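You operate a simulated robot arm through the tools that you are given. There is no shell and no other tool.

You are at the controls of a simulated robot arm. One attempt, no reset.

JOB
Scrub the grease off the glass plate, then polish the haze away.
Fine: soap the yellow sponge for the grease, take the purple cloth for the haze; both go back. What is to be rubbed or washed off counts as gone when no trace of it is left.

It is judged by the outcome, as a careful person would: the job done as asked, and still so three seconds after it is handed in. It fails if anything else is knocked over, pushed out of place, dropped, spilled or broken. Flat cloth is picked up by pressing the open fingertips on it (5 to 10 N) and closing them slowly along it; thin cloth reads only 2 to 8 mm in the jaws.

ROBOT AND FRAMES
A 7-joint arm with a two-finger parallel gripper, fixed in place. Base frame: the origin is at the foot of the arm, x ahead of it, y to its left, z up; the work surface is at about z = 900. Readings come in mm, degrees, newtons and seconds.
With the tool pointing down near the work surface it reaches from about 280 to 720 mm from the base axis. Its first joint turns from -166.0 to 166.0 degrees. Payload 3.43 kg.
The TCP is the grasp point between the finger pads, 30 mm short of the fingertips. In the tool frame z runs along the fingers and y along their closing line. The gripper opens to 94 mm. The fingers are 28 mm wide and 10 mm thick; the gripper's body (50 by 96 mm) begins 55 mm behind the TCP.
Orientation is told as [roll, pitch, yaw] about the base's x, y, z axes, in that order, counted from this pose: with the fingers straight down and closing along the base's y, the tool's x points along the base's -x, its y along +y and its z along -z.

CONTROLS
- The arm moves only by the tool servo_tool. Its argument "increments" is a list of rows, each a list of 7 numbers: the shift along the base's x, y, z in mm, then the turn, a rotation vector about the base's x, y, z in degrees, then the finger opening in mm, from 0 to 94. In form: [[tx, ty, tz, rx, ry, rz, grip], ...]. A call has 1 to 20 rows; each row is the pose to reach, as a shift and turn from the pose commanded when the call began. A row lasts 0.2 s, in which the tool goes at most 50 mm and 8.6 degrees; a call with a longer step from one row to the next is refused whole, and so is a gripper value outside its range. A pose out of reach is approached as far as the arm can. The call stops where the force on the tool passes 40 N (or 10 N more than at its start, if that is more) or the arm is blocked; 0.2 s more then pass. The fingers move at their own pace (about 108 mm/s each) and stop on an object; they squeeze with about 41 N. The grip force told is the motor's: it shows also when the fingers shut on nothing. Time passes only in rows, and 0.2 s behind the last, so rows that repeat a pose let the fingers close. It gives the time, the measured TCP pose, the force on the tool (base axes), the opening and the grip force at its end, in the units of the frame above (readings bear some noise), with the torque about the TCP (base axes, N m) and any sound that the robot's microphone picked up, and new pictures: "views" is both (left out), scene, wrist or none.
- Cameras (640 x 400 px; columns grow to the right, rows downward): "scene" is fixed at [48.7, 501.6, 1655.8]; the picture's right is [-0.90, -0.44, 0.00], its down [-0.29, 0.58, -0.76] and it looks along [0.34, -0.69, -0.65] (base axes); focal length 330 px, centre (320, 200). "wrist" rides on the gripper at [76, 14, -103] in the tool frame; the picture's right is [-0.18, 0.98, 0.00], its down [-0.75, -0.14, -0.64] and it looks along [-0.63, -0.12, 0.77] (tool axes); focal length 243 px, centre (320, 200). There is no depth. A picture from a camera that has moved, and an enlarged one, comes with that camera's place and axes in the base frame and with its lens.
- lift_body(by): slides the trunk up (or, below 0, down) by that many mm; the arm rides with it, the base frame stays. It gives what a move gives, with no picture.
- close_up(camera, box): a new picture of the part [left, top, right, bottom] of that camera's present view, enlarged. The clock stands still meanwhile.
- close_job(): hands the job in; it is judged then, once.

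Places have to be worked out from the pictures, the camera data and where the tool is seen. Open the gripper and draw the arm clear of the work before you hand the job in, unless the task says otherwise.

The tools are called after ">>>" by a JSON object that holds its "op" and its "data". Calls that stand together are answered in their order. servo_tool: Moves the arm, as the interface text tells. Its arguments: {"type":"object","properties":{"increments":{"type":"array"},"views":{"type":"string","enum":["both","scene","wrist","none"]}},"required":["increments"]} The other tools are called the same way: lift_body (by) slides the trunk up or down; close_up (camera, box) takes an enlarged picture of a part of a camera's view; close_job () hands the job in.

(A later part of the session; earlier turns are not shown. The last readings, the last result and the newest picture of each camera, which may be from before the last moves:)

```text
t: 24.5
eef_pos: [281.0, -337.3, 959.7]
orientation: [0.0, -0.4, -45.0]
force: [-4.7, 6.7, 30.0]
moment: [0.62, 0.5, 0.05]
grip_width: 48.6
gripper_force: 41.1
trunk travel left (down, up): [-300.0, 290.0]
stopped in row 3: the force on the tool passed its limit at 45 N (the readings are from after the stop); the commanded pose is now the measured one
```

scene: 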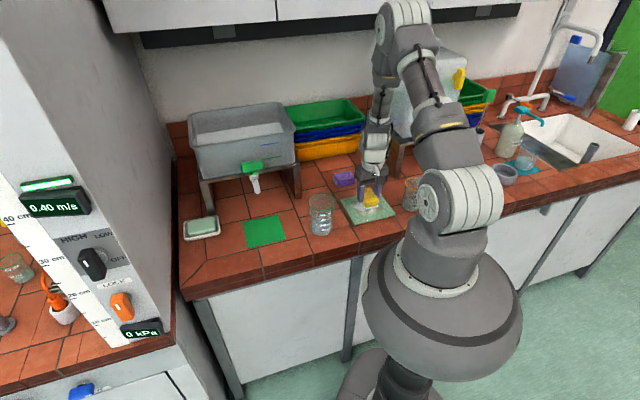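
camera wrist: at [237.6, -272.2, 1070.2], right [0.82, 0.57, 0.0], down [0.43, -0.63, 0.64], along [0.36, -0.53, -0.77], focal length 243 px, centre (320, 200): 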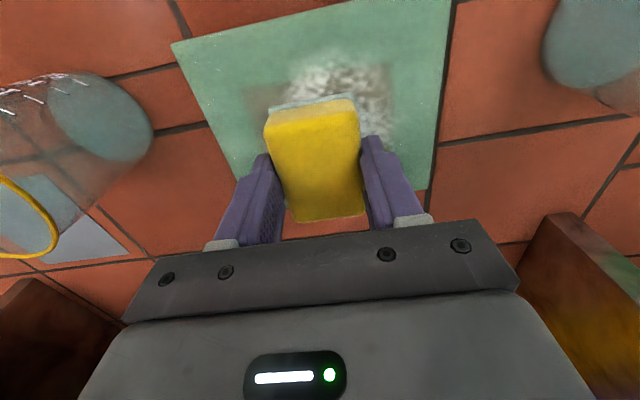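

Contact came sooner (TCP ≈960, so the plate top is ≈917). I back off slightly to a light force and check the reading.

>>> {"op": "servo_tool", "data": {"increments": [[0, 0, 1, 0, 0.4, 0, 42], [0, 0, 1, 0, 0.4, 0, 42]], "views": "both"}}

>>> {"op": "close_up", "data": {"camera": "scene", "box": [320, 140, 432, 230]}}

```text
t: 25.1
eef_pos: [281.5, -337.6, 959.2]
orientation: [-0.2, -0.1, -44.9]
force: [-1.3, 6.3, 16.9]
moment: [0.17, -0.34, 0.12]
grip_width: 48.8
gripper_force: 40.9
trunk travel left (down, up): [-300.0, 290.0]
camera wrist: at [238.3, -272.5, 1060.1], right [0.82, 0.57, -0.01], down [0.44, -0.63, 0.64], along [0.36, -0.53, -0.77], focal length 243 px, centre (320, 200)
```

scene: 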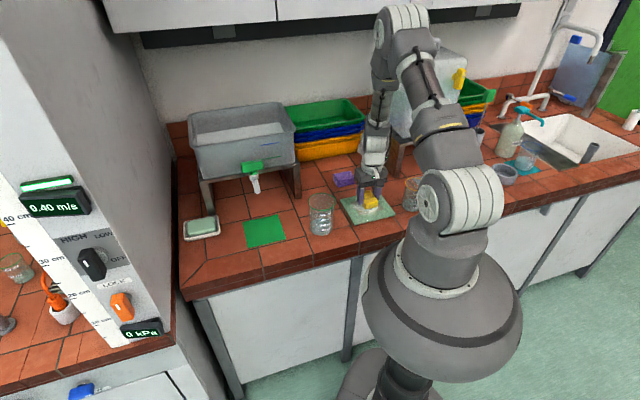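
wrist: 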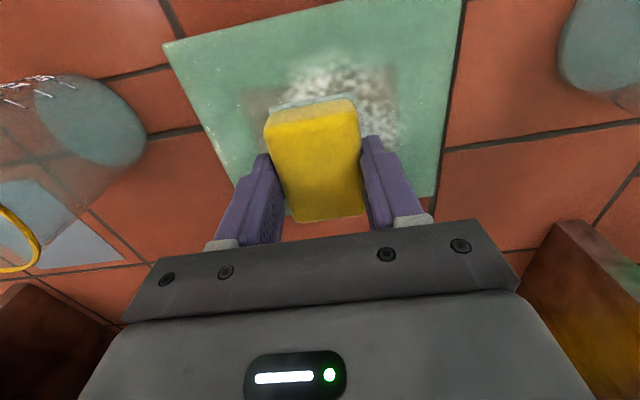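

```text
4.44 times, centred on (376, 185) of scene
camera zoom: at [48.7, 501.6, 1655.8], right [-0.9, -0.44, 0.0], down [-0.29, 0.58, -0.76], along [0.34, -0.69, -0.65], focal length 1467 px, centre (71, 267)
```

zoom: 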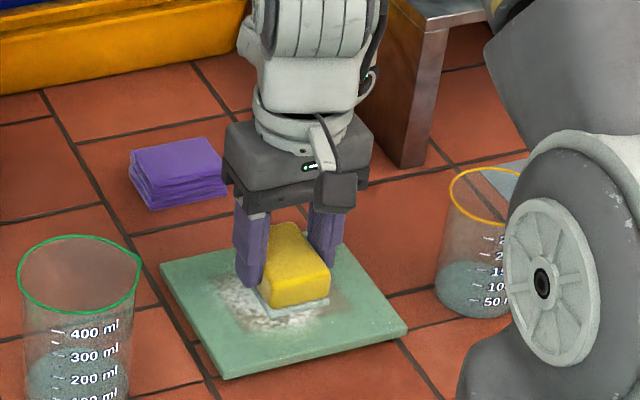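

The plate hasn't moved (same corner pixels). I zoom in more to check the sponge's contact with the plate.

>>> {"op": "close_up", "data": {"camera": "scene", "box": [340, 175, 420, 225]}}

>>> {"op": "close_up", "data": {"camera": "wrist", "box": [160, 0, 480, 200]}}

```text
8.00 times, centred on (380, 200) of scene
camera zoom: at [48.7, 501.6, 1655.8], right [-0.9, -0.44, 0.0], down [-0.29, 0.58, -0.76], along [0.34, -0.69, -0.65], focal length 2641 px, centre (-160, 200)
```

zoom: 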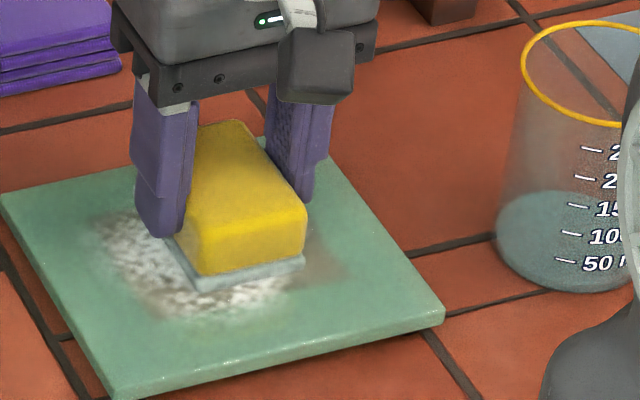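

```text
2.00 times, centred on (320, 100) of wrist
camera zoom: at [238.3, -272.5, 1060.1], right [0.82, 0.57, -0.01], down [0.44, -0.63, 0.64], along [0.36, -0.53, -0.77], focal length 485 px, centre (320, 400)
```

zoom: 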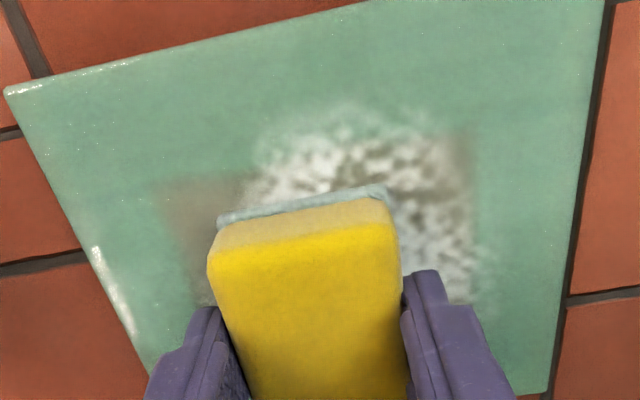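

The match confirms the plate top at z≈917, so the patch spans s≈-79…11, n≈394…465 in counter-aligned axes (s along (0.7,0.7), n along (0.7,-0.7)). I lighten to ~8 N and do a short test stroke along s to see that the plate doesn't slide and the grease comes off.

>>> {"op": "servo_tool", "data": {"increments": [[0, 0, 0.8, 0, 0, 0, 42], [-5.7, -5.7, 0.8, 0, 0, 0, 42], [-11.3, -11.3, 0.8, 0, 0, 0, 42], [-17, -17, 0.8, 0, 0, 0, 42], [-11.3, -11.3, 0.8, 0, 0, 0, 42], [-5.7, -5.7, 0.8, 0, 0, 0, 42], [0, 0, 0.8, 0, 0, 0, 42], [7, 7, 0.8, 0, 0, 0, 42], [14, 14, 0.8, 0, 0, 0, 42]], "views": "both"}}

>>> {"op": "close_up", "data": {"camera": "scene", "box": [340, 175, 420, 225]}}

>>> {"op": "close_up", "data": {"camera": "wrist", "box": [160, 0, 480, 200]}}

```text
t: 27.1
eef_pos: [296.3, -325.4, 959.4]
orientation: [-0.4, 0.0, -45.0]
force: [-0.4, -1.0, 4.4]
moment: [-0.05, -0.11, -0.01]
grip_width: 48.6
gripper_force: 40.6
trunk travel left (down, up): [-300.0, 290.0]
camera wrist: at [253.1, -260.7, 1060.2], right [0.83, 0.56, -0.01], down [0.43, -0.63, 0.64], along [0.36, -0.53, -0.76], focal length 243 px, centre (320, 200)
```

scene: 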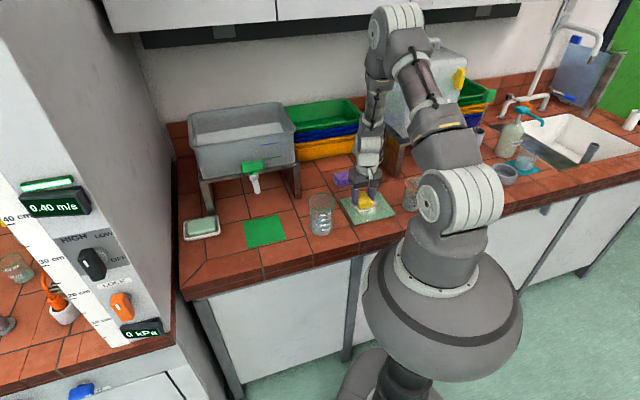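
wrist: 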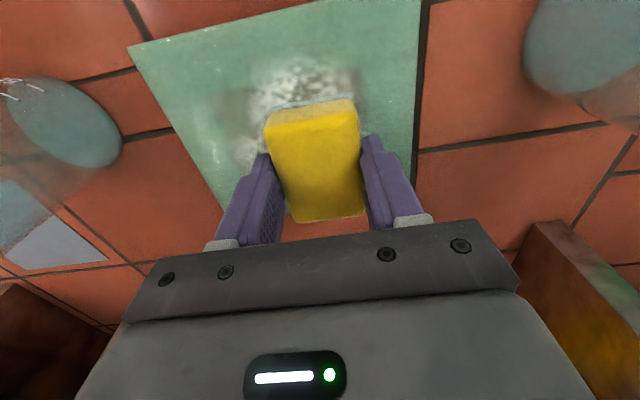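

```text
8.00 times, centred on (380, 200) of scene
camera zoom: at [48.7, 501.6, 1655.8], right [-0.9, -0.44, 0.0], down [-0.29, 0.58, -0.76], along [0.34, -0.69, -0.65], focal length 2641 px, centre (-160, 200)
```

zoom: 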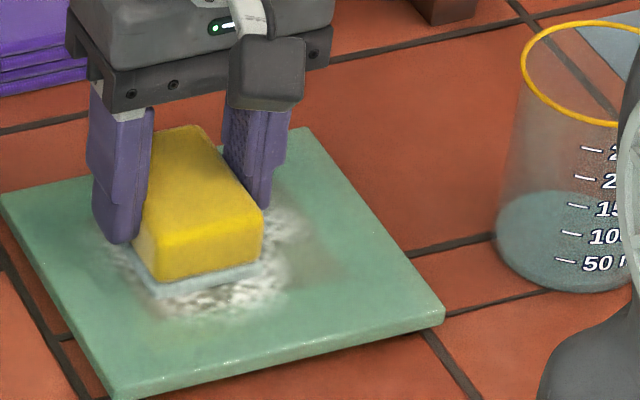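

```text
2.00 times, centred on (320, 100) of wrist
camera zoom: at [253.1, -260.7, 1060.2], right [0.83, 0.56, -0.01], down [0.43, -0.63, 0.64], along [0.36, -0.53, -0.76], focal length 485 px, centre (320, 400)
```

zoom: 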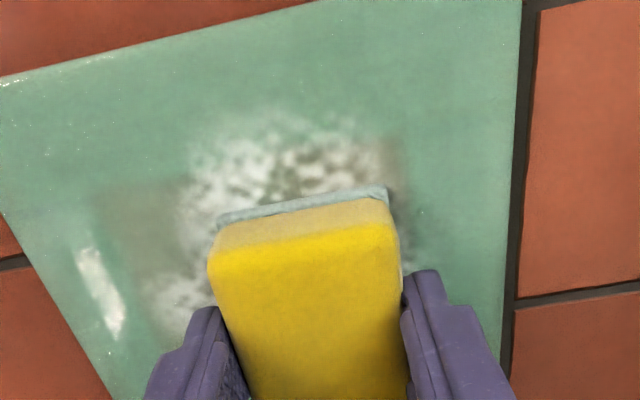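

The plate stays put and the brown grease is fading where rubbed. I continue with a full raster over the patch at a light force.

>>> {"op": "servo_tool", "data": {"increments": [[8.5, 8.5, -0.3, 0, 0, 0, 42], [12.7, 12.7, -0.3, 0, 0, 0, 42], [4.2, 4.2, -0.3, 0, 0, 0, 42], [-4.2, -4.2, -0.3, 0, 0, 0, 42], [-12.7, -12.7, -0.3, 0, 0, 0, 42], [-21.2, -21.2, -0.3, 0, 0, 0, 42], [-31.1, -31.1, -0.3, 0, 0, 0, 42], [-36.8, -25.5, -0.3, 0, 0, 0, 42], [-26.9, -15.6, -0.3, 0, 0, 0, 42], [-18.4, -7.1, -0.3, 0, 0, 0, 42], [-9.9, 1.4, -0.3, 0, 0, 0, 42], [-1.4, 9.9, -0.3, 0, 0, 0, 42], [7.1, 18.4, -0.3, 0, 0, 0, 42], [0.7, 24.7, -0.3, 0, 0, 0, 42], [-7.8, 16.3, -0.3, 0, 0, 0, 42], [-16.3, 7.8, -0.3, 0, 0, 0, 42], [-24.7, -0.7, -0.3, 0, 0, 0, 42], [-33.2, -9.2, -0.3, 0, 0, 0, 42], [-43.1, -19.1, -0.3, 0, 0, 0, 42]], "views": "both"}}

>>> {"op": "close_up", "data": {"camera": "scene", "box": [330, 175, 410, 225]}}

>>> {"op": "close_up", "data": {"camera": "wrist", "box": [160, 0, 480, 200]}}

```text
t: 31.1
eef_pos: [253.0, -344.8, 959.4]
orientation: [-0.4, 0.0, -45.0]
force: [1.4, 0.1, 5.3]
moment: [0.16, -0.15, 0.01]
grip_width: 48.6
gripper_force: 41.2
trunk travel left (down, up): [-300.0, 290.0]
camera wrist: at [209.2, -279.1, 1060.0], right [0.83, 0.56, -0.01], down [0.44, -0.63, 0.64], along [0.36, -0.53, -0.77], focal length 243 px, centre (320, 200)
```

scene: 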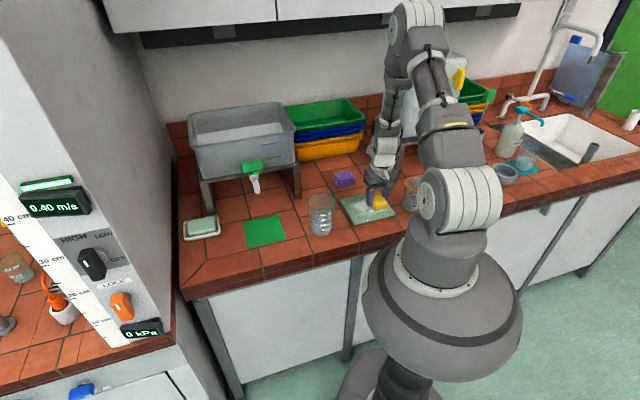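
wrist: 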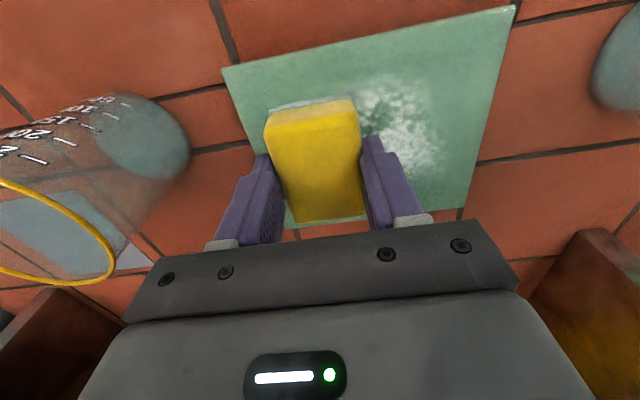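

```text
8.00 times, centred on (370, 200) of scene
camera zoom: at [48.7, 501.6, 1655.8], right [-0.9, -0.44, 0.0], down [-0.29, 0.58, -0.76], along [0.34, -0.69, -0.65], focal length 2641 px, centre (-80, 200)
```

zoom: 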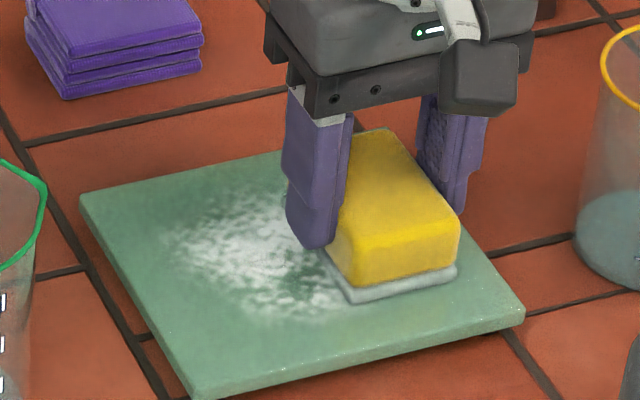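

```text
2.00 times, centred on (320, 100) of wrist
camera zoom: at [209.2, -279.1, 1060.0], right [0.83, 0.56, -0.01], down [0.44, -0.63, 0.64], along [0.36, -0.53, -0.77], focal length 485 px, centre (320, 400)
```

zoom: 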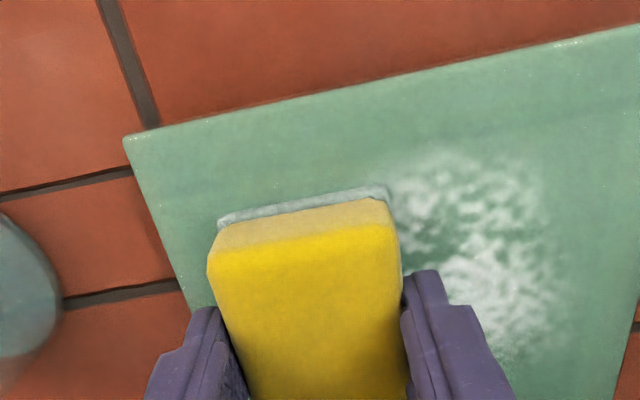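

The brown grease appears gone where scrubbed; only white haze is left visible. I run another raster with wider margins to leave no trace of grease at the edges.

>>> {"op": "servo_tool", "data": {"increments": [[-5.7, 5.7, -0.2, 0, 0, 0, 42], [3.5, 14.8, -0.2, 0, 0, 0, 42], [12.7, 24, -0.2, 0, 0, 0, 42], [21.9, 33.2, -0.2, 0, 0, 0, 42], [31.1, 42.4, -0.2, 0, 0, 0, 42], [41, 52.3, -0.2, 0, 0, 0, 42], [52.3, 41, -0.2, 0, 0, 0, 42], [42.4, 31.1, -0.2, 0, 0, 0, 42], [33.2, 21.9, -0.2, 0, 0, 0, 42], [24, 12.7, -0.2, 0, 0, 0, 42], [14.8, 3.5, -0.2, 0, 0, 0, 42], [5.7, -5.7, -0.2, 0, 0, 0, 42], [3.5, -7.8, -0.2, 0, 0, 0, 42], [14.8, -19.1, -0.2, 0, 0, 0, 42], [24.7, -9.2, -0.2, 0, 0, 0, 42], [34.6, 0.7, -0.2, 0, 0, 0, 42], [44.5, 10.6, -0.2, 0, 0, 0, 42], [54.4, 20.5, -0.2, 0, 0, 0, 42], [63.6, 29.7, -0.2, 0, 0, 0, 42]], "views": "both"}}

>>> {"op": "close_up", "data": {"camera": "scene", "box": [330, 175, 410, 225]}}

>>> {"op": "close_up", "data": {"camera": "wrist", "box": [160, 0, 480, 200]}}

```text
t: 32.6
eef_pos: [293.6, -294.4, 958.5]
orientation: [-0.4, 0.3, -45.2]
force: [-11.9, -0.3, 23.3]
moment: [-0.32, -0.16, -0.14]
grip_width: 48.8
gripper_force: 41.0
trunk travel left (down, up): [-300.0, 290.0]
stopped in row 7: the force on the tool passed its limit at 48 N (the readings are from after the stop); the commanded pose is now the measured one
camera wrist: at [250.2, -230.1, 1060.2], right [0.83, 0.56, -0.01], down [0.44, -0.63, 0.64], along [0.35, -0.53, -0.77], focal length 243 px, centre (320, 200)
```

scene: 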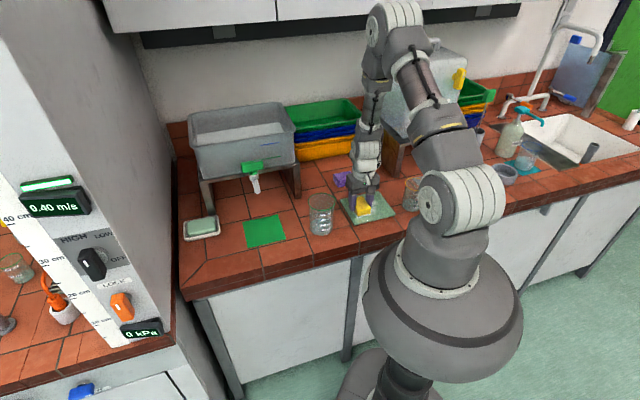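
wrist: 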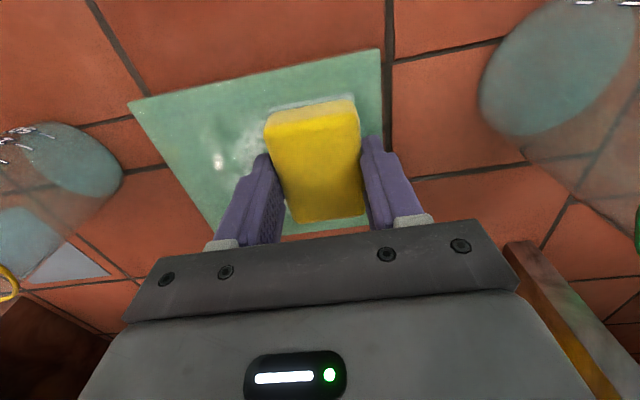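

```text
8.00 times, centred on (370, 200) of scene
camera zoom: at [48.7, 501.6, 1655.8], right [-0.9, -0.44, 0.0], down [-0.29, 0.58, -0.76], along [0.34, -0.69, -0.65], focal length 2641 px, centre (-80, 200)
```

zoom: 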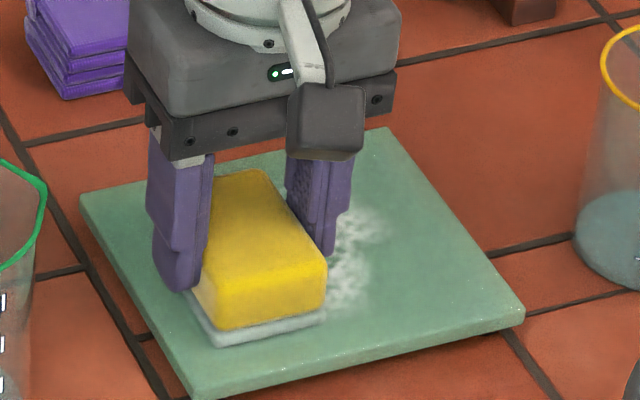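

```text
2.00 times, centred on (320, 100) of wrist
camera zoom: at [250.2, -230.1, 1060.2], right [0.83, 0.56, -0.01], down [0.44, -0.63, 0.64], along [0.35, -0.53, -0.77], focal length 485 px, centre (320, 400)
```

zoom: 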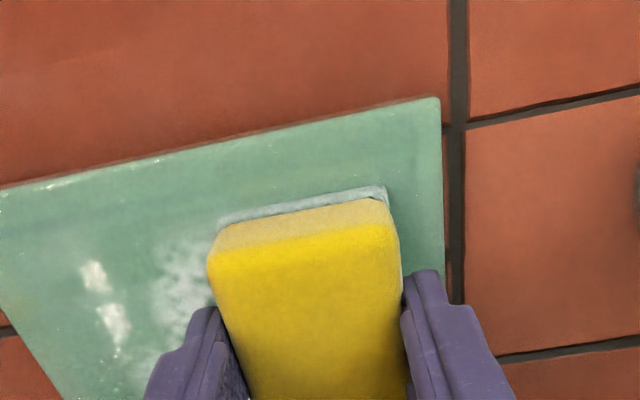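

The force limit tripped at the corner turn, but the plate corners are still at the same pixels. I ease off 1.5 mm and level the tool, then check the force.

>>> {"op": "servo_tool", "data": {"increments": [[0, 0, 1.5, 0.4, -0.3, 0.2, 42], [0, 0, 1.5, 0.4, -0.3, 0.2, 42]], "views": "none"}}

```text
t: 33.2
eef_pos: [294.3, -295.1, 958.4]
orientation: [0.2, 0.4, -44.8]
force: [-5.8, 0.2, 7.0]
moment: [-0.28, 0.12, -0.2]
grip_width: 48.4
gripper_force: 41.1
trunk travel left (down, up): [-300.0, 290.0]
```

Now ~7 N. I continue the remaining raster lines more slowly.

>>> {"op": "servo_tool", "data": {"increments": [[4.2, -4.2, 0, 0, 0, 0, 42], [8.5, -8.5, 0, 0, 0, 0, 42], [0.7, -16.3, 0, 0, 0, 0, 42], [-7.1, -24, 0, 0, 0, 0, 42], [-14.8, -31.8, 0, 0, 0, 0, 42], [-22.6, -39.6, 0, 0, 0, 0, 42], [-30.4, -47.4, 0, 0, 0, 0, 42], [-38.2, -55.1, 0, 0, 0, 0, 42], [-32.5, -60.8, 0, 0, 0, 0, 42], [-26.9, -66.5, 0, 0, 0, 0, 42], [-19.1, -58.7, 0, 0, 0, 0, 42], [-11.3, -50.9, 0, 0, 0, 0, 42], [-3.5, -43.1, 0, 0, 0, 0, 42], [4.2, -35.3, 0, 0, 0, 0, 42], [12, -27.6, 0, 0, 0, 0, 42], [19.8, -19.8, 0, 0, 0, 0, 42]], "views": "both"}}

>>> {"op": "close_up", "data": {"camera": "scene", "box": [330, 175, 410, 225]}}

>>> {"op": "close_up", "data": {"camera": "wrist", "box": [160, 0, 480, 200]}}

```text
t: 36.6
eef_pos: [314.0, -313.2, 958.0]
orientation: [0.0, 0.4, -44.9]
force: [-0.7, -0.9, 3.9]
moment: [-0.14, -0.03, -0.07]
grip_width: 48.7
gripper_force: 41.0
trunk travel left (down, up): [-300.0, 290.0]
camera wrist: at [271.2, -250.7, 1060.6], right [0.82, 0.57, 0.0], down [0.44, -0.64, 0.64], along [0.36, -0.52, -0.77], focal length 243 px, centre (320, 200)
```

scene: 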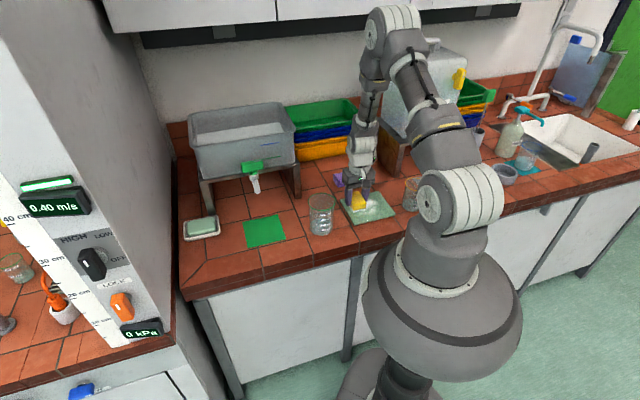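
wrist: 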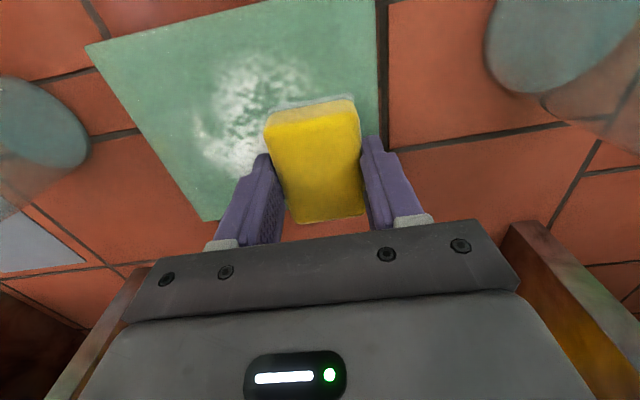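

```text
8.00 times, centred on (370, 200) of scene
camera zoom: at [48.7, 501.6, 1655.8], right [-0.9, -0.44, 0.0], down [-0.29, 0.58, -0.76], along [0.34, -0.69, -0.65], focal length 2641 px, centre (-80, 200)
```

zoom: 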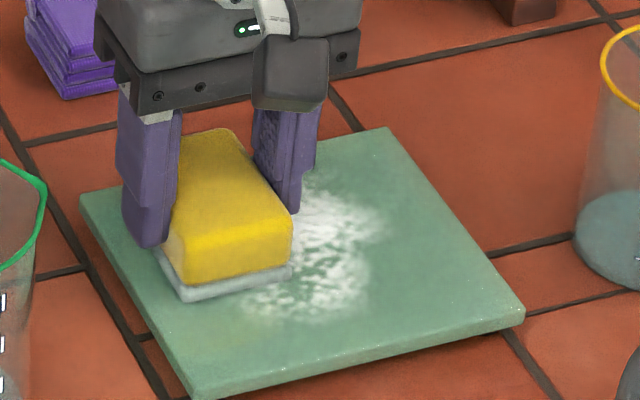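

```text
2.00 times, centred on (320, 100) of wrist
camera zoom: at [271.2, -250.7, 1060.6], right [0.82, 0.57, 0.0], down [0.44, -0.64, 0.64], along [0.36, -0.52, -0.77], focal length 485 px, centre (320, 400)
```

zoom: 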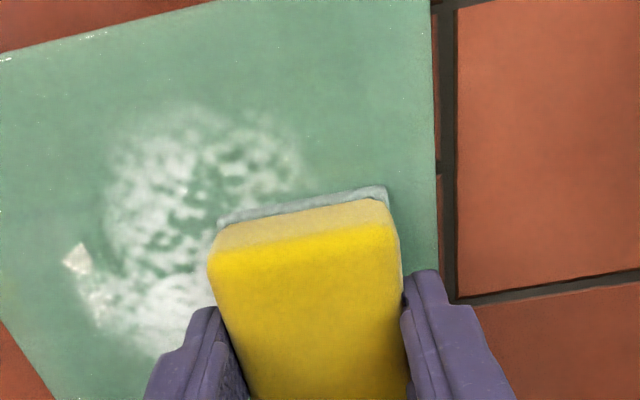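

No brown is visible anymore. I lift the sponge clear and inspect the whole patch.

>>> {"op": "servo_tool", "data": {"increments": [[0, 0, 15, 0, 0, 0, 42], [0, 0, 45, 0, 0, 0, 42], [0, 0, 85, 0, 0, 0, 42], [20, 20, 125, 0, 0, 0, 42], [45, 45, 165, 0, 0, 0, 42], [70, 70, 170, 0, 0, 0, 42], [70, 70, 170, 0, 0, 0, 42]], "views": "both"}}

>>> {"op": "close_up", "data": {"camera": "scene", "box": [330, 180, 410, 230]}}

>>> {"op": "close_up", "data": {"camera": "wrist", "box": [0, 0, 320, 200]}}

```text
refused: row 5 steps farther than a row can; nothing moved
```

```text
8.00 times, centred on (370, 205) of scene
camera zoom: at [48.7, 501.6, 1655.8], right [-0.9, -0.44, 0.0], down [-0.29, 0.58, -0.76], along [0.34, -0.69, -0.65], focal length 2641 px, centre (-80, 160)
```

zoom: 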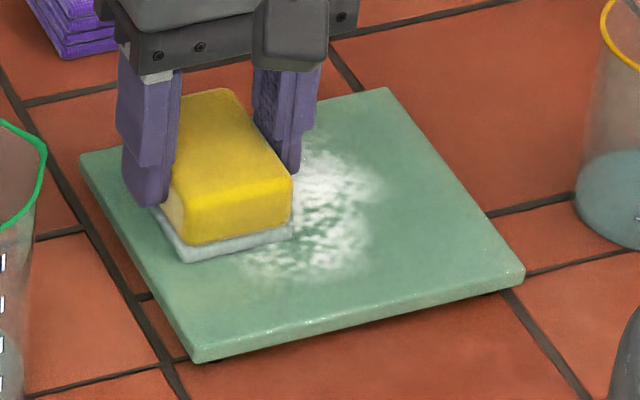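

```text
2.00 times, centred on (160, 100) of wrist
camera zoom: at [271.2, -250.7, 1060.6], right [0.82, 0.57, 0.0], down [0.44, -0.64, 0.64], along [0.36, -0.52, -0.77], focal length 485 px, centre (640, 400)
```

zoom: 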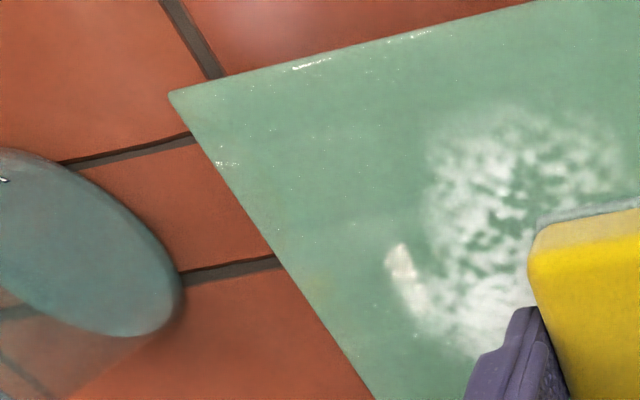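

One step was too long; I repeat the lift with shorter steps.

>>> {"op": "servo_tool", "data": {"increments": [[0, 0, 12, 0, 0, 0, 42], [0, 0, 45, 0, 0, 0, 42], [0, 0, 85, 0, 0, 0, 42], [15, 15, 120, 0, 0, 0, 42], [35, 35, 150, 0, 0, 0, 42], [60, 60, 170, 0, 0, 0, 42], [75, 75, 170, 0, 0, 0, 42], [75, 75, 170, 0, 0, 0, 42]], "views": "both"}}

>>> {"op": "close_up", "data": {"camera": "scene", "box": [330, 180, 410, 230]}}

>>> {"op": "close_up", "data": {"camera": "wrist", "box": [80, 20, 320, 170]}}

```text
t: 38.4
eef_pos: [390.5, -240.2, 1128.1]
orientation: [0.0, 0.4, -44.9]
force: [0.0, -0.3, 0.9]
moment: [-0.04, 0.01, -0.01]
grip_width: 48.5
gripper_force: 41.3
trunk travel left (down, up): [-300.0, 290.0]
camera wrist: at [347.5, -176.6, 1229.4], right [0.82, 0.57, 0.0], down [0.44, -0.64, 0.64], along [0.36, -0.52, -0.77], focal length 243 px, centre (320, 200)
```

scene: 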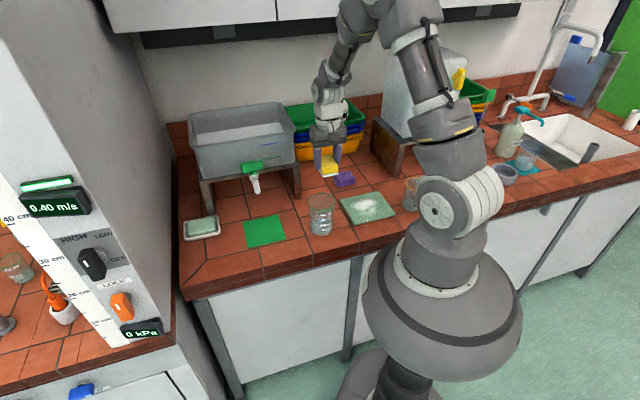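
wrist: 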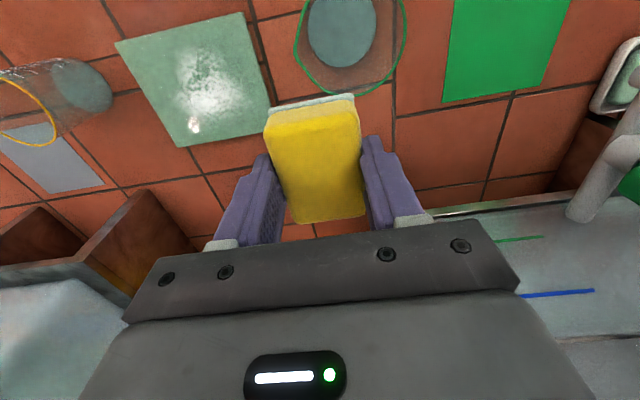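

```text
8.00 times, centred on (370, 205) of scene
camera zoom: at [48.7, 501.6, 1655.8], right [-0.9, -0.44, 0.0], down [-0.29, 0.58, -0.76], along [0.34, -0.69, -0.65], focal length 2641 px, centre (-80, 160)
```

zoom: 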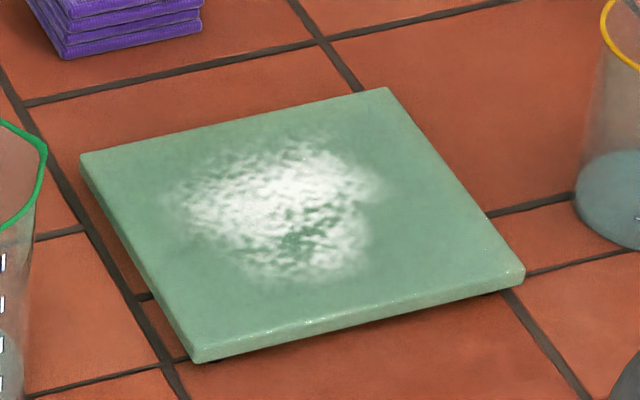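

```text
2.67 times, centred on (200, 95) of wrist
camera zoom: at [347.5, -176.6, 1229.4], right [0.82, 0.57, 0.0], down [0.44, -0.64, 0.64], along [0.36, -0.52, -0.77], focal length 647 px, centre (640, 480)
```

zoom: 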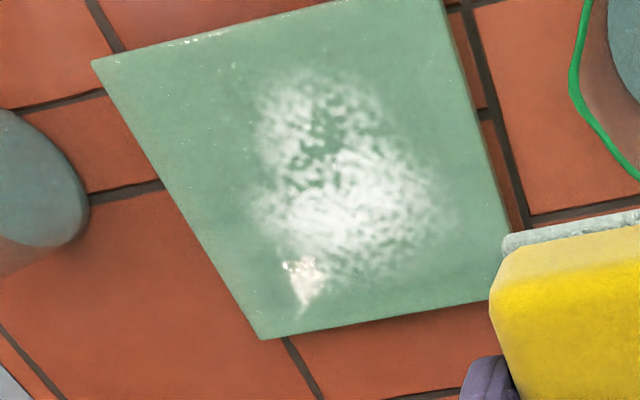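

The plate is exactly where it was and the brown is gone. I take deeper enlargements to be sure no faint grease remains before I return the sponge.

>>> {"op": "close_up", "data": {"camera": "scene", "box": [345, 190, 390, 218]}}

>>> {"op": "close_up", "data": {"camera": "wrist", "box": [150, 30, 270, 105]}}

>>> {"op": "close_up", "data": {"camera": "scene", "box": [300, 140, 380, 200]}}

```text
14.22 times, centred on (368, 204) of scene
camera zoom: at [48.7, 501.6, 1655.8], right [-0.9, -0.44, 0.0], down [-0.29, 0.58, -0.76], along [0.34, -0.69, -0.65], focal length 4694 px, centre (-356, 143)
```

zoom: 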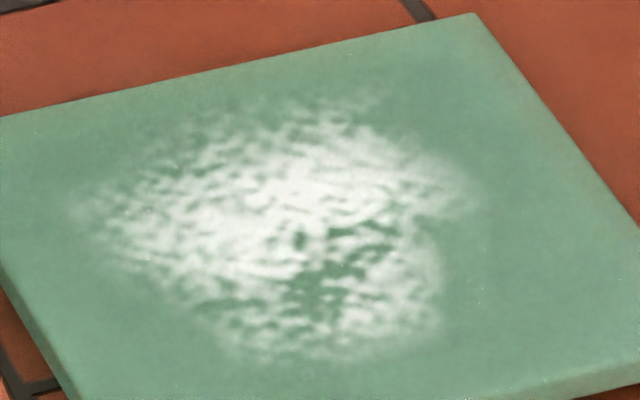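

```text
5.33 times, centred on (210, 68) of wrist
camera zoom: at [347.5, -176.6, 1229.4], right [0.82, 0.57, 0.0], down [0.44, -0.64, 0.64], along [0.36, -0.52, -0.77], focal length 1294 px, centre (907, 907)
```

zoom: 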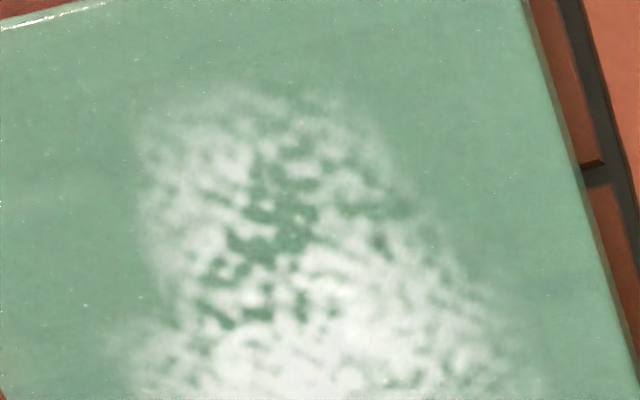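

```text
6.67 times, centred on (340, 170) of scene
camera zoom: at [48.7, 501.6, 1655.8], right [-0.9, -0.44, 0.0], down [-0.29, 0.58, -0.76], along [0.34, -0.69, -0.65], focal length 2200 px, centre (187, 400)
```

zoom: 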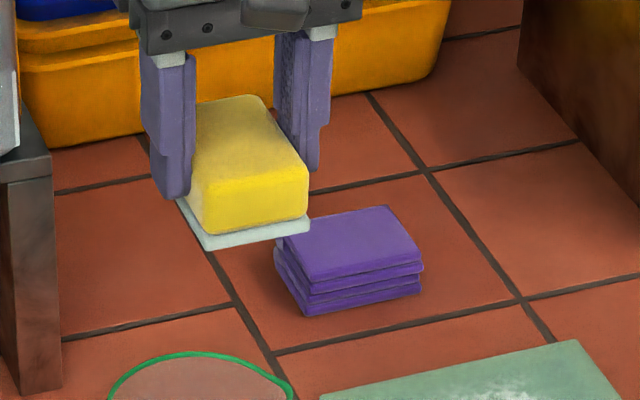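

I see no brown, but the far corner (s≈-77, n≈464) got only one pass, so I go back for one more gentle raster with emphasis on the corners.

>>> {"op": "servo_tool", "data": {"increments": [[-30, -30, 0, 0, 0, 0, 42], [-60, -61, -20, 0, 0, 0, 42], [-85, -87, -45, 0, 0, 0, 42], [-110, -112, -70, 0, 0, 0, 42], [-118.3, -121.4, -105, 0, 0, 0, 42], [-118.3, -121.4, -140, 0, 0, 0, 42], [-118.3, -121.4, -160, 0, 0, 0, 42], [-118.3, -121.4, -166, 0, 0, 0, 42], [-118.3, -121.4, -168, 0, -0.3, 0, 42], [-118.3, -121.4, -168, 0, -0.3, 0, 42]], "views": "none"}}

```text
t: 40.6
eef_pos: [273.2, -362.0, 961.7]
orientation: [0.3, 0.2, -45.0]
force: [0.0, -1.2, -0.7]
moment: [0.04, -0.02, 0.0]
grip_width: 48.6
gripper_force: 40.5
trunk travel left (down, up): [-300.0, 290.0]
```

Not touching yet; I lower in 1 mm steps.

>>> {"op": "servo_tool", "data": {"increments": [[0, 0, -1, 0, 0, 0, 42], [0, 0, -1.8, 0, 0, 0, 42], [0, 0, -1.8, 0, 0, 0, 42]], "views": "none"}}

```text
t: 41.4
eef_pos: [272.7, -362.0, 959.1]
orientation: [0.4, 0.3, -44.9]
force: [0.5, -0.4, 0.5]
moment: [0.0, 0.04, -0.02]
grip_width: 48.6
gripper_force: 41.4
trunk travel left (down, up): [-300.0, 290.0]
```

>>> {"op": "servo_tool", "data": {"increments": [[0, 0, -0.6, 0, 0, 0, 42], [0, 0, -1.2, 0, 0, 0, 42], [0, 0, -1.2, 0, 0, 0, 42]], "views": "none"}}

```text
t: 42.2
eef_pos: [272.0, -362.3, 958.0]
orientation: [0.2, 0.1, -45.0]
force: [-1.4, -1.7, 8.9]
moment: [-0.15, 0.28, 0.0]
grip_width: 48.6
gripper_force: 40.7
trunk travel left (down, up): [-300.0, 290.0]
```

Contact at ~9 N. I scrub with strokes across the plate depth, stepping along its length over the whole patch.

>>> {"op": "servo_tool", "data": {"increments": [[-2.1, -2.1, 0, 0, 0, 0, 42], [-9.2, 4.9, 0, 0, 0, 0, 42], [-16.3, 12, 0, 0, 0, 0, 42], [-24, 19.8, 0, 0, 0, 0, 42], [-14.8, 29, 0, 0, 0, 0, 42], [-7.8, 36.1, 0.1, 0, 0, 0, 42], [0, 28.3, 0.1, 0, 0, 0, 42], [7.1, 21.2, 0.1, 0, 0, 0, 42], [14.1, 14.1, 0.1, 0, 0, 0, 42], [21.9, 21.9, 0.2, 0, 0, 0, 42], [29.7, 29.7, 0.2, 0, 0, 0, 42], [22.6, 36.8, 0.2, 0, 0, 0, 42], [15.6, 43.8, 0.2, 0, 0, 0, 42], [7.8, 51.6, 0.3, 0, 0, 0, 42], [16.3, 60.1, 0.4, 0, 0, 0, 42], [24.7, 68.6, 0.4, 0, 0, 0, 42], [32.5, 60.8, 0.4, 0, 0, 0, 42], [39.6, 53.7, 0.4, 0, 0, 0, 42], [46.7, 46.7, 0.4, 0, 0, 0, 42]], "views": "scene"}}

>>> {"op": "close_up", "data": {"camera": "scene", "box": [330, 180, 410, 230]}}

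```text
t: 46.2
eef_pos: [318.8, -313.2, 957.4]
orientation: [0.4, 0.1, -44.8]
force: [-4.0, 5.7, 12.8]
moment: [0.3, 0.41, 0.0]
grip_width: 48.6
gripper_force: 40.9
trunk travel left (down, up): [-300.0, 290.0]
```

scene: 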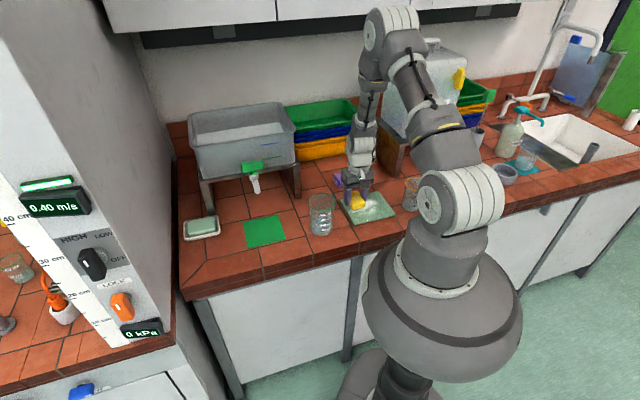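

```text
8.00 times, centred on (370, 205) of scene
camera zoom: at [48.7, 501.6, 1655.8], right [-0.9, -0.44, 0.0], down [-0.29, 0.58, -0.76], along [0.34, -0.69, -0.65], focal length 2641 px, centre (-80, 160)
```

zoom: 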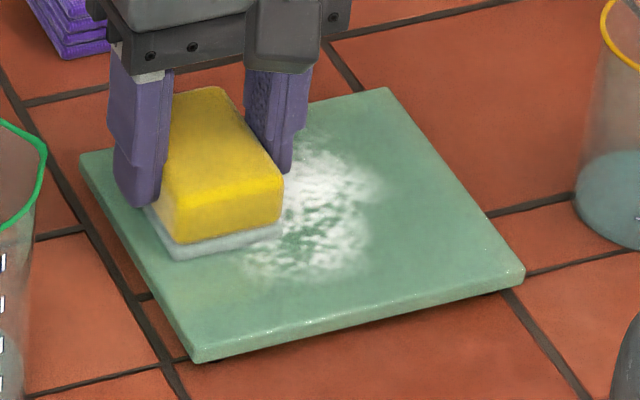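

The plate stays in place and the grease is gone. I lift off and carry the sponge back along the same high route to above its home spot (TCP ≈(625.8,80), yaw 45°).

>>> {"op": "servo_tool", "data": {"increments": [[0, 0, 12, 0, 0, 0, 42], [0, 0, 50, 0, 0, 0, 42], [0, 0, 90, 0, 0, 0, 42], [5, 10, 130, 0, 0, 0, 42], [15, 35, 165, 0, 0, 5, 42], [30, 75, 172, 0, 0, 12, 42], [50, 115, 172, 0, 0, 19, 42], [70, 155, 172, 0, 0, 26, 42], [95, 192, 172, 0, 0, 33, 42], [120, 230, 172, 0, 0, 40, 42], [145, 268, 172, 0, 0, 47, 42], [170, 300, 172, 0, 0, 54, 42], [200, 325, 172, 0, 0, 61, 42], [230, 345, 172, 0, 0, 68, 42], [258, 362, 165, 0, 0, 75, 42], [282, 378, 155, 0, 0, 82, 42], [300, 388, 140, 0, 0, 90, 42], [307, 392, 120, 0, 0, 90, 42], [307, 392, 120, 0, 0, 90, 42]], "views": "both"}}

>>> {"op": "close_up", "data": {"camera": "scene", "box": [330, 180, 410, 230]}}

```text
t: 50.2
eef_pos: [627.4, 76.9, 1078.3]
orientation: [0.3, 0.3, 45.1]
force: [-0.4, 0.6, -0.1]
moment: [0.01, -0.01, 0.0]
grip_width: 48.7
gripper_force: 41.4
trunk travel left (down, up): [-300.0, 290.0]
camera wrist: at [563.8, 33.5, 1180.0], right [-0.57, 0.82, 0.01], down [0.64, 0.43, 0.64], along [0.52, 0.37, -0.77], focal length 243 px, centre (320, 200)
```

scene: 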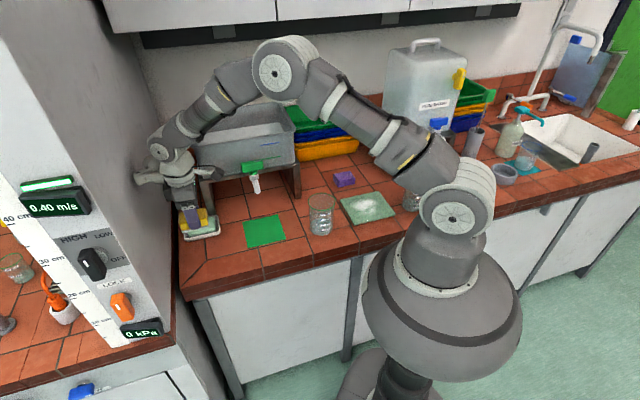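
wrist: 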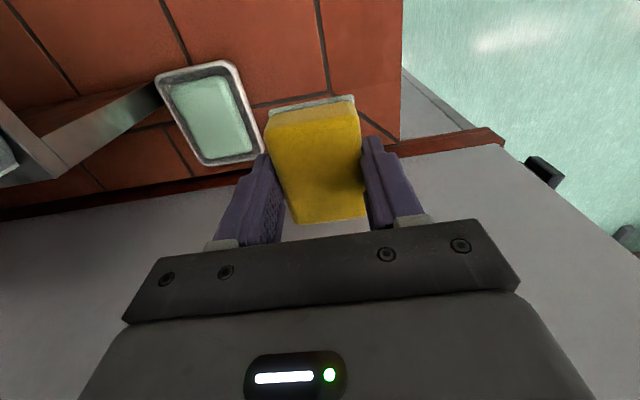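

```text
8.00 times, centred on (370, 205) of scene
camera zoom: at [48.7, 501.6, 1655.8], right [-0.9, -0.44, 0.0], down [-0.29, 0.58, -0.76], along [0.34, -0.69, -0.65], focal length 2641 px, centre (-80, 160)
```

zoom: 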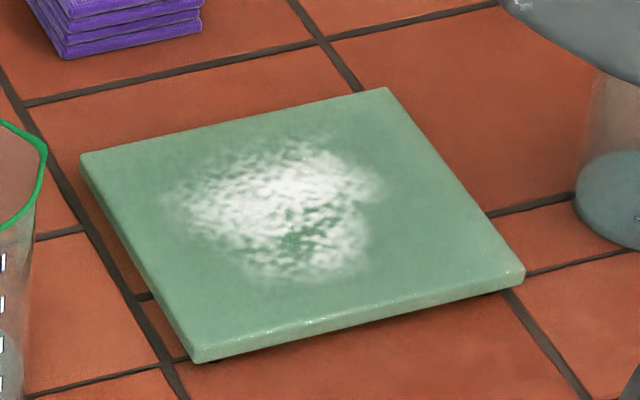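

I correct by (-1.6,+2.9), level the tool and descend to just above the counter.

>>> {"op": "servo_tool", "data": {"increments": [[-1.6, 2.9, -30, -0.3, -0.3, 0, 42], [-1.6, 2.9, -60, -0.3, -0.3, 0, 42], [-1.6, 2.9, -90, -0.3, -0.3, 0, 42], [-1.6, 2.9, -112, -0.3, -0.3, 0, 42], [-1.6, 2.9, -124, -0.3, -0.3, 0, 42], [-1.6, 2.9, -128, -0.3, -0.3, 0, 42], [-1.6, 2.9, -128, -0.3, -0.3, 0, 42]], "views": "both"}}

```text
t: 51.8
eef_pos: [626.3, 80.6, 949.2]
orientation: [-0.1, 0.1, 45.2]
force: [-0.1, -0.8, -0.5]
moment: [0.05, 0.0, -0.01]
grip_width: 48.4
gripper_force: 40.7
trunk travel left (down, up): [-300.0, 290.0]
camera wrist: at [561.7, 38.0, 1051.4], right [-0.57, 0.82, 0.0], down [0.63, 0.44, 0.64], along [0.53, 0.36, -0.77], focal length 243 px, centre (320, 200)
```

scene: 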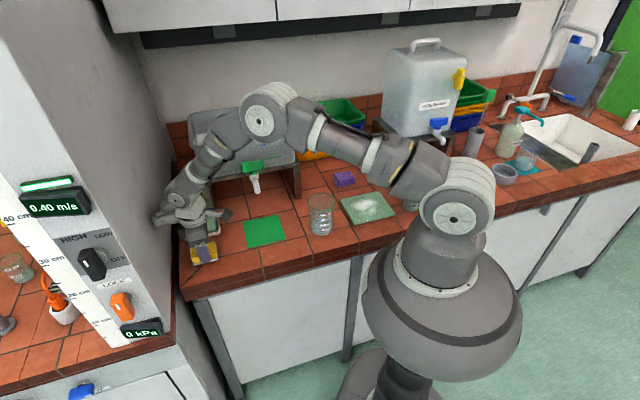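
wrist: 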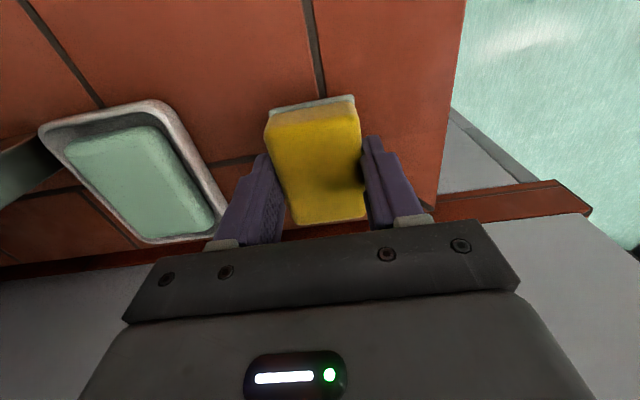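

About 6 mm above the original height and within ~1.5 mm of the original spot. I lower the last millimetres in steps.

>>> {"op": "servo_tool", "data": {"increments": [[0, -1.2, -2, 0, 0, 0, 42], [0, -1.2, -4, 0, 0, 0, 42], [0, -1.2, -5.5, 0, 0, 0, 42], [0, -1.2, -5.5, 0, 0, 0, 42]], "views": "none"}}

```text
t: 52.8
eef_pos: [625.1, 79.7, 944.4]
orientation: [-0.1, 0.1, 45.1]
force: [-0.3, -0.3, 0.0]
moment: [0.01, 0.03, -0.01]
grip_width: 48.5
gripper_force: 41.3
trunk travel left (down, up): [-300.0, 290.0]
```

>>> {"op": "servo_tool", "data": {"increments": [[0, 0, -1, 0, 0, 0, 42], [0, 0, -2, 0, 0, 0, 42], [0, 0, -2, 0, 0, 0, 42]], "views": "none"}}

```text
t: 53.6
eef_pos: [625.4, 79.7, 942.8]
orientation: [-0.1, 0.2, 45.2]
force: [-0.6, -0.2, -0.2]
moment: [0.01, 0.0, 0.01]
grip_width: 48.8
gripper_force: 41.1
trunk travel left (down, up): [-300.0, 290.0]
```

Still no contact at 942.8; another 1–2 mm.

>>> {"op": "servo_tool", "data": {"increments": [[0, 0, -0.8, 0, 0, 0, 42], [0, 0, -1.6, 0, 0, 0, 42], [0, 0, -1.6, 0, 0, 0, 42]], "views": "none"}}

```text
t: 54.4
eef_pos: [623.7, 78.8, 941.8]
orientation: [0.0, 0.1, 45.1]
force: [1.9, -1.1, 7.9]
moment: [0.0, 0.05, -0.02]
grip_width: 48.5
gripper_force: 41.5
trunk travel left (down, up): [-300.0, 290.0]
```

The sponge rests on the counter (8 N). I open the fingers slowly, then rise straight up.

>>> {"op": "servo_tool", "data": {"increments": [[0, 0, 0.6, 0, 0, 0, 48], [0, 0, 0.6, 0, 0, 0, 54], [0, 0, 0.6, 0, 0, 0, 66], [0, 0, 0.6, 0, 0, 0, 80], [0, 0, 0.6, 0, 0, 0, 80], [0, 0, 15, 0, 0, 0, 80], [0, 0, 40, 0, 0, 0, 80], [0, 0, 80, 0, 0, 0, 80], [0, 0, 125, 0, 0, 0, 80], [0, 0, 125, 0, 0, 0, 80]], "views": "both"}}

>>> {"op": "close_up", "data": {"camera": "wrist", "box": [140, 20, 400, 182]}}

>>> {"op": "close_up", "data": {"camera": "scene", "box": [170, 170, 330, 270]}}

```text
t: 56.6
eef_pos: [624.9, 80.3, 1066.4]
orientation: [-0.1, 0.2, 45.1]
force: [-0.3, -0.4, 0.6]
moment: [-0.02, 0.0, 0.01]
grip_width: 79.7
gripper_force: 0.1
trunk travel left (down, up): [-300.0, 290.0]
camera wrist: at [560.0, 37.2, 1168.1], right [-0.57, 0.82, 0.0], down [0.63, 0.44, 0.64], along [0.53, 0.36, -0.77], focal length 243 px, centre (320, 200)
```

scene: 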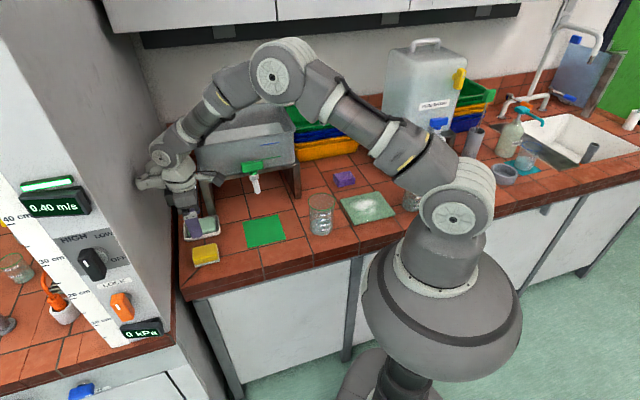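
wrist: 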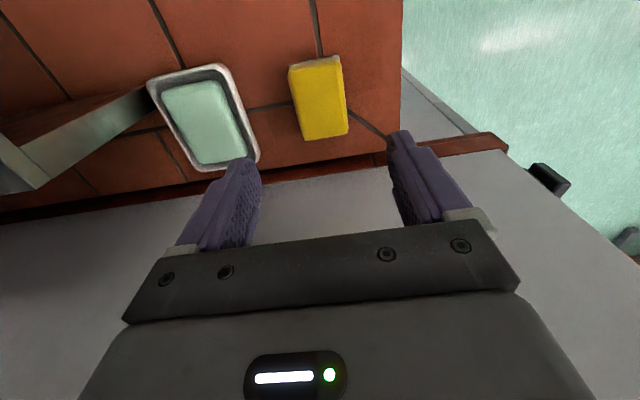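

```text
2.46 times, centred on (270, 101) of wrist
camera zoom: at [560.0, 37.2, 1168.1], right [-0.57, 0.82, 0.0], down [0.63, 0.44, 0.64], along [0.53, 0.36, -0.77], focal length 597 px, centre (443, 444)
```

zoom: 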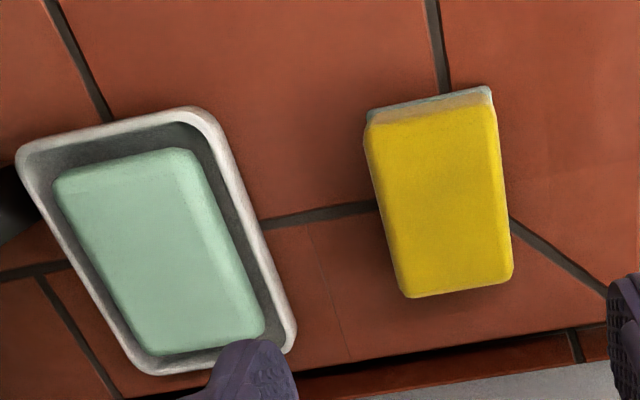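

```text
4.00 times, centred on (250, 220) of scene
camera zoom: at [48.7, 501.6, 1655.8], right [-0.9, -0.44, 0.0], down [-0.29, 0.58, -0.76], along [0.34, -0.69, -0.65], focal length 1320 px, centre (600, 120)
```

zoom: 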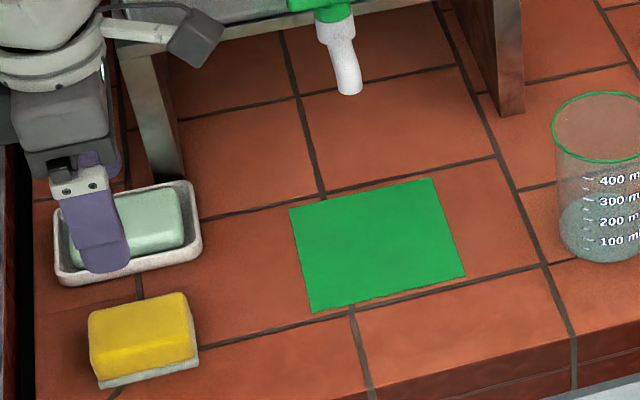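

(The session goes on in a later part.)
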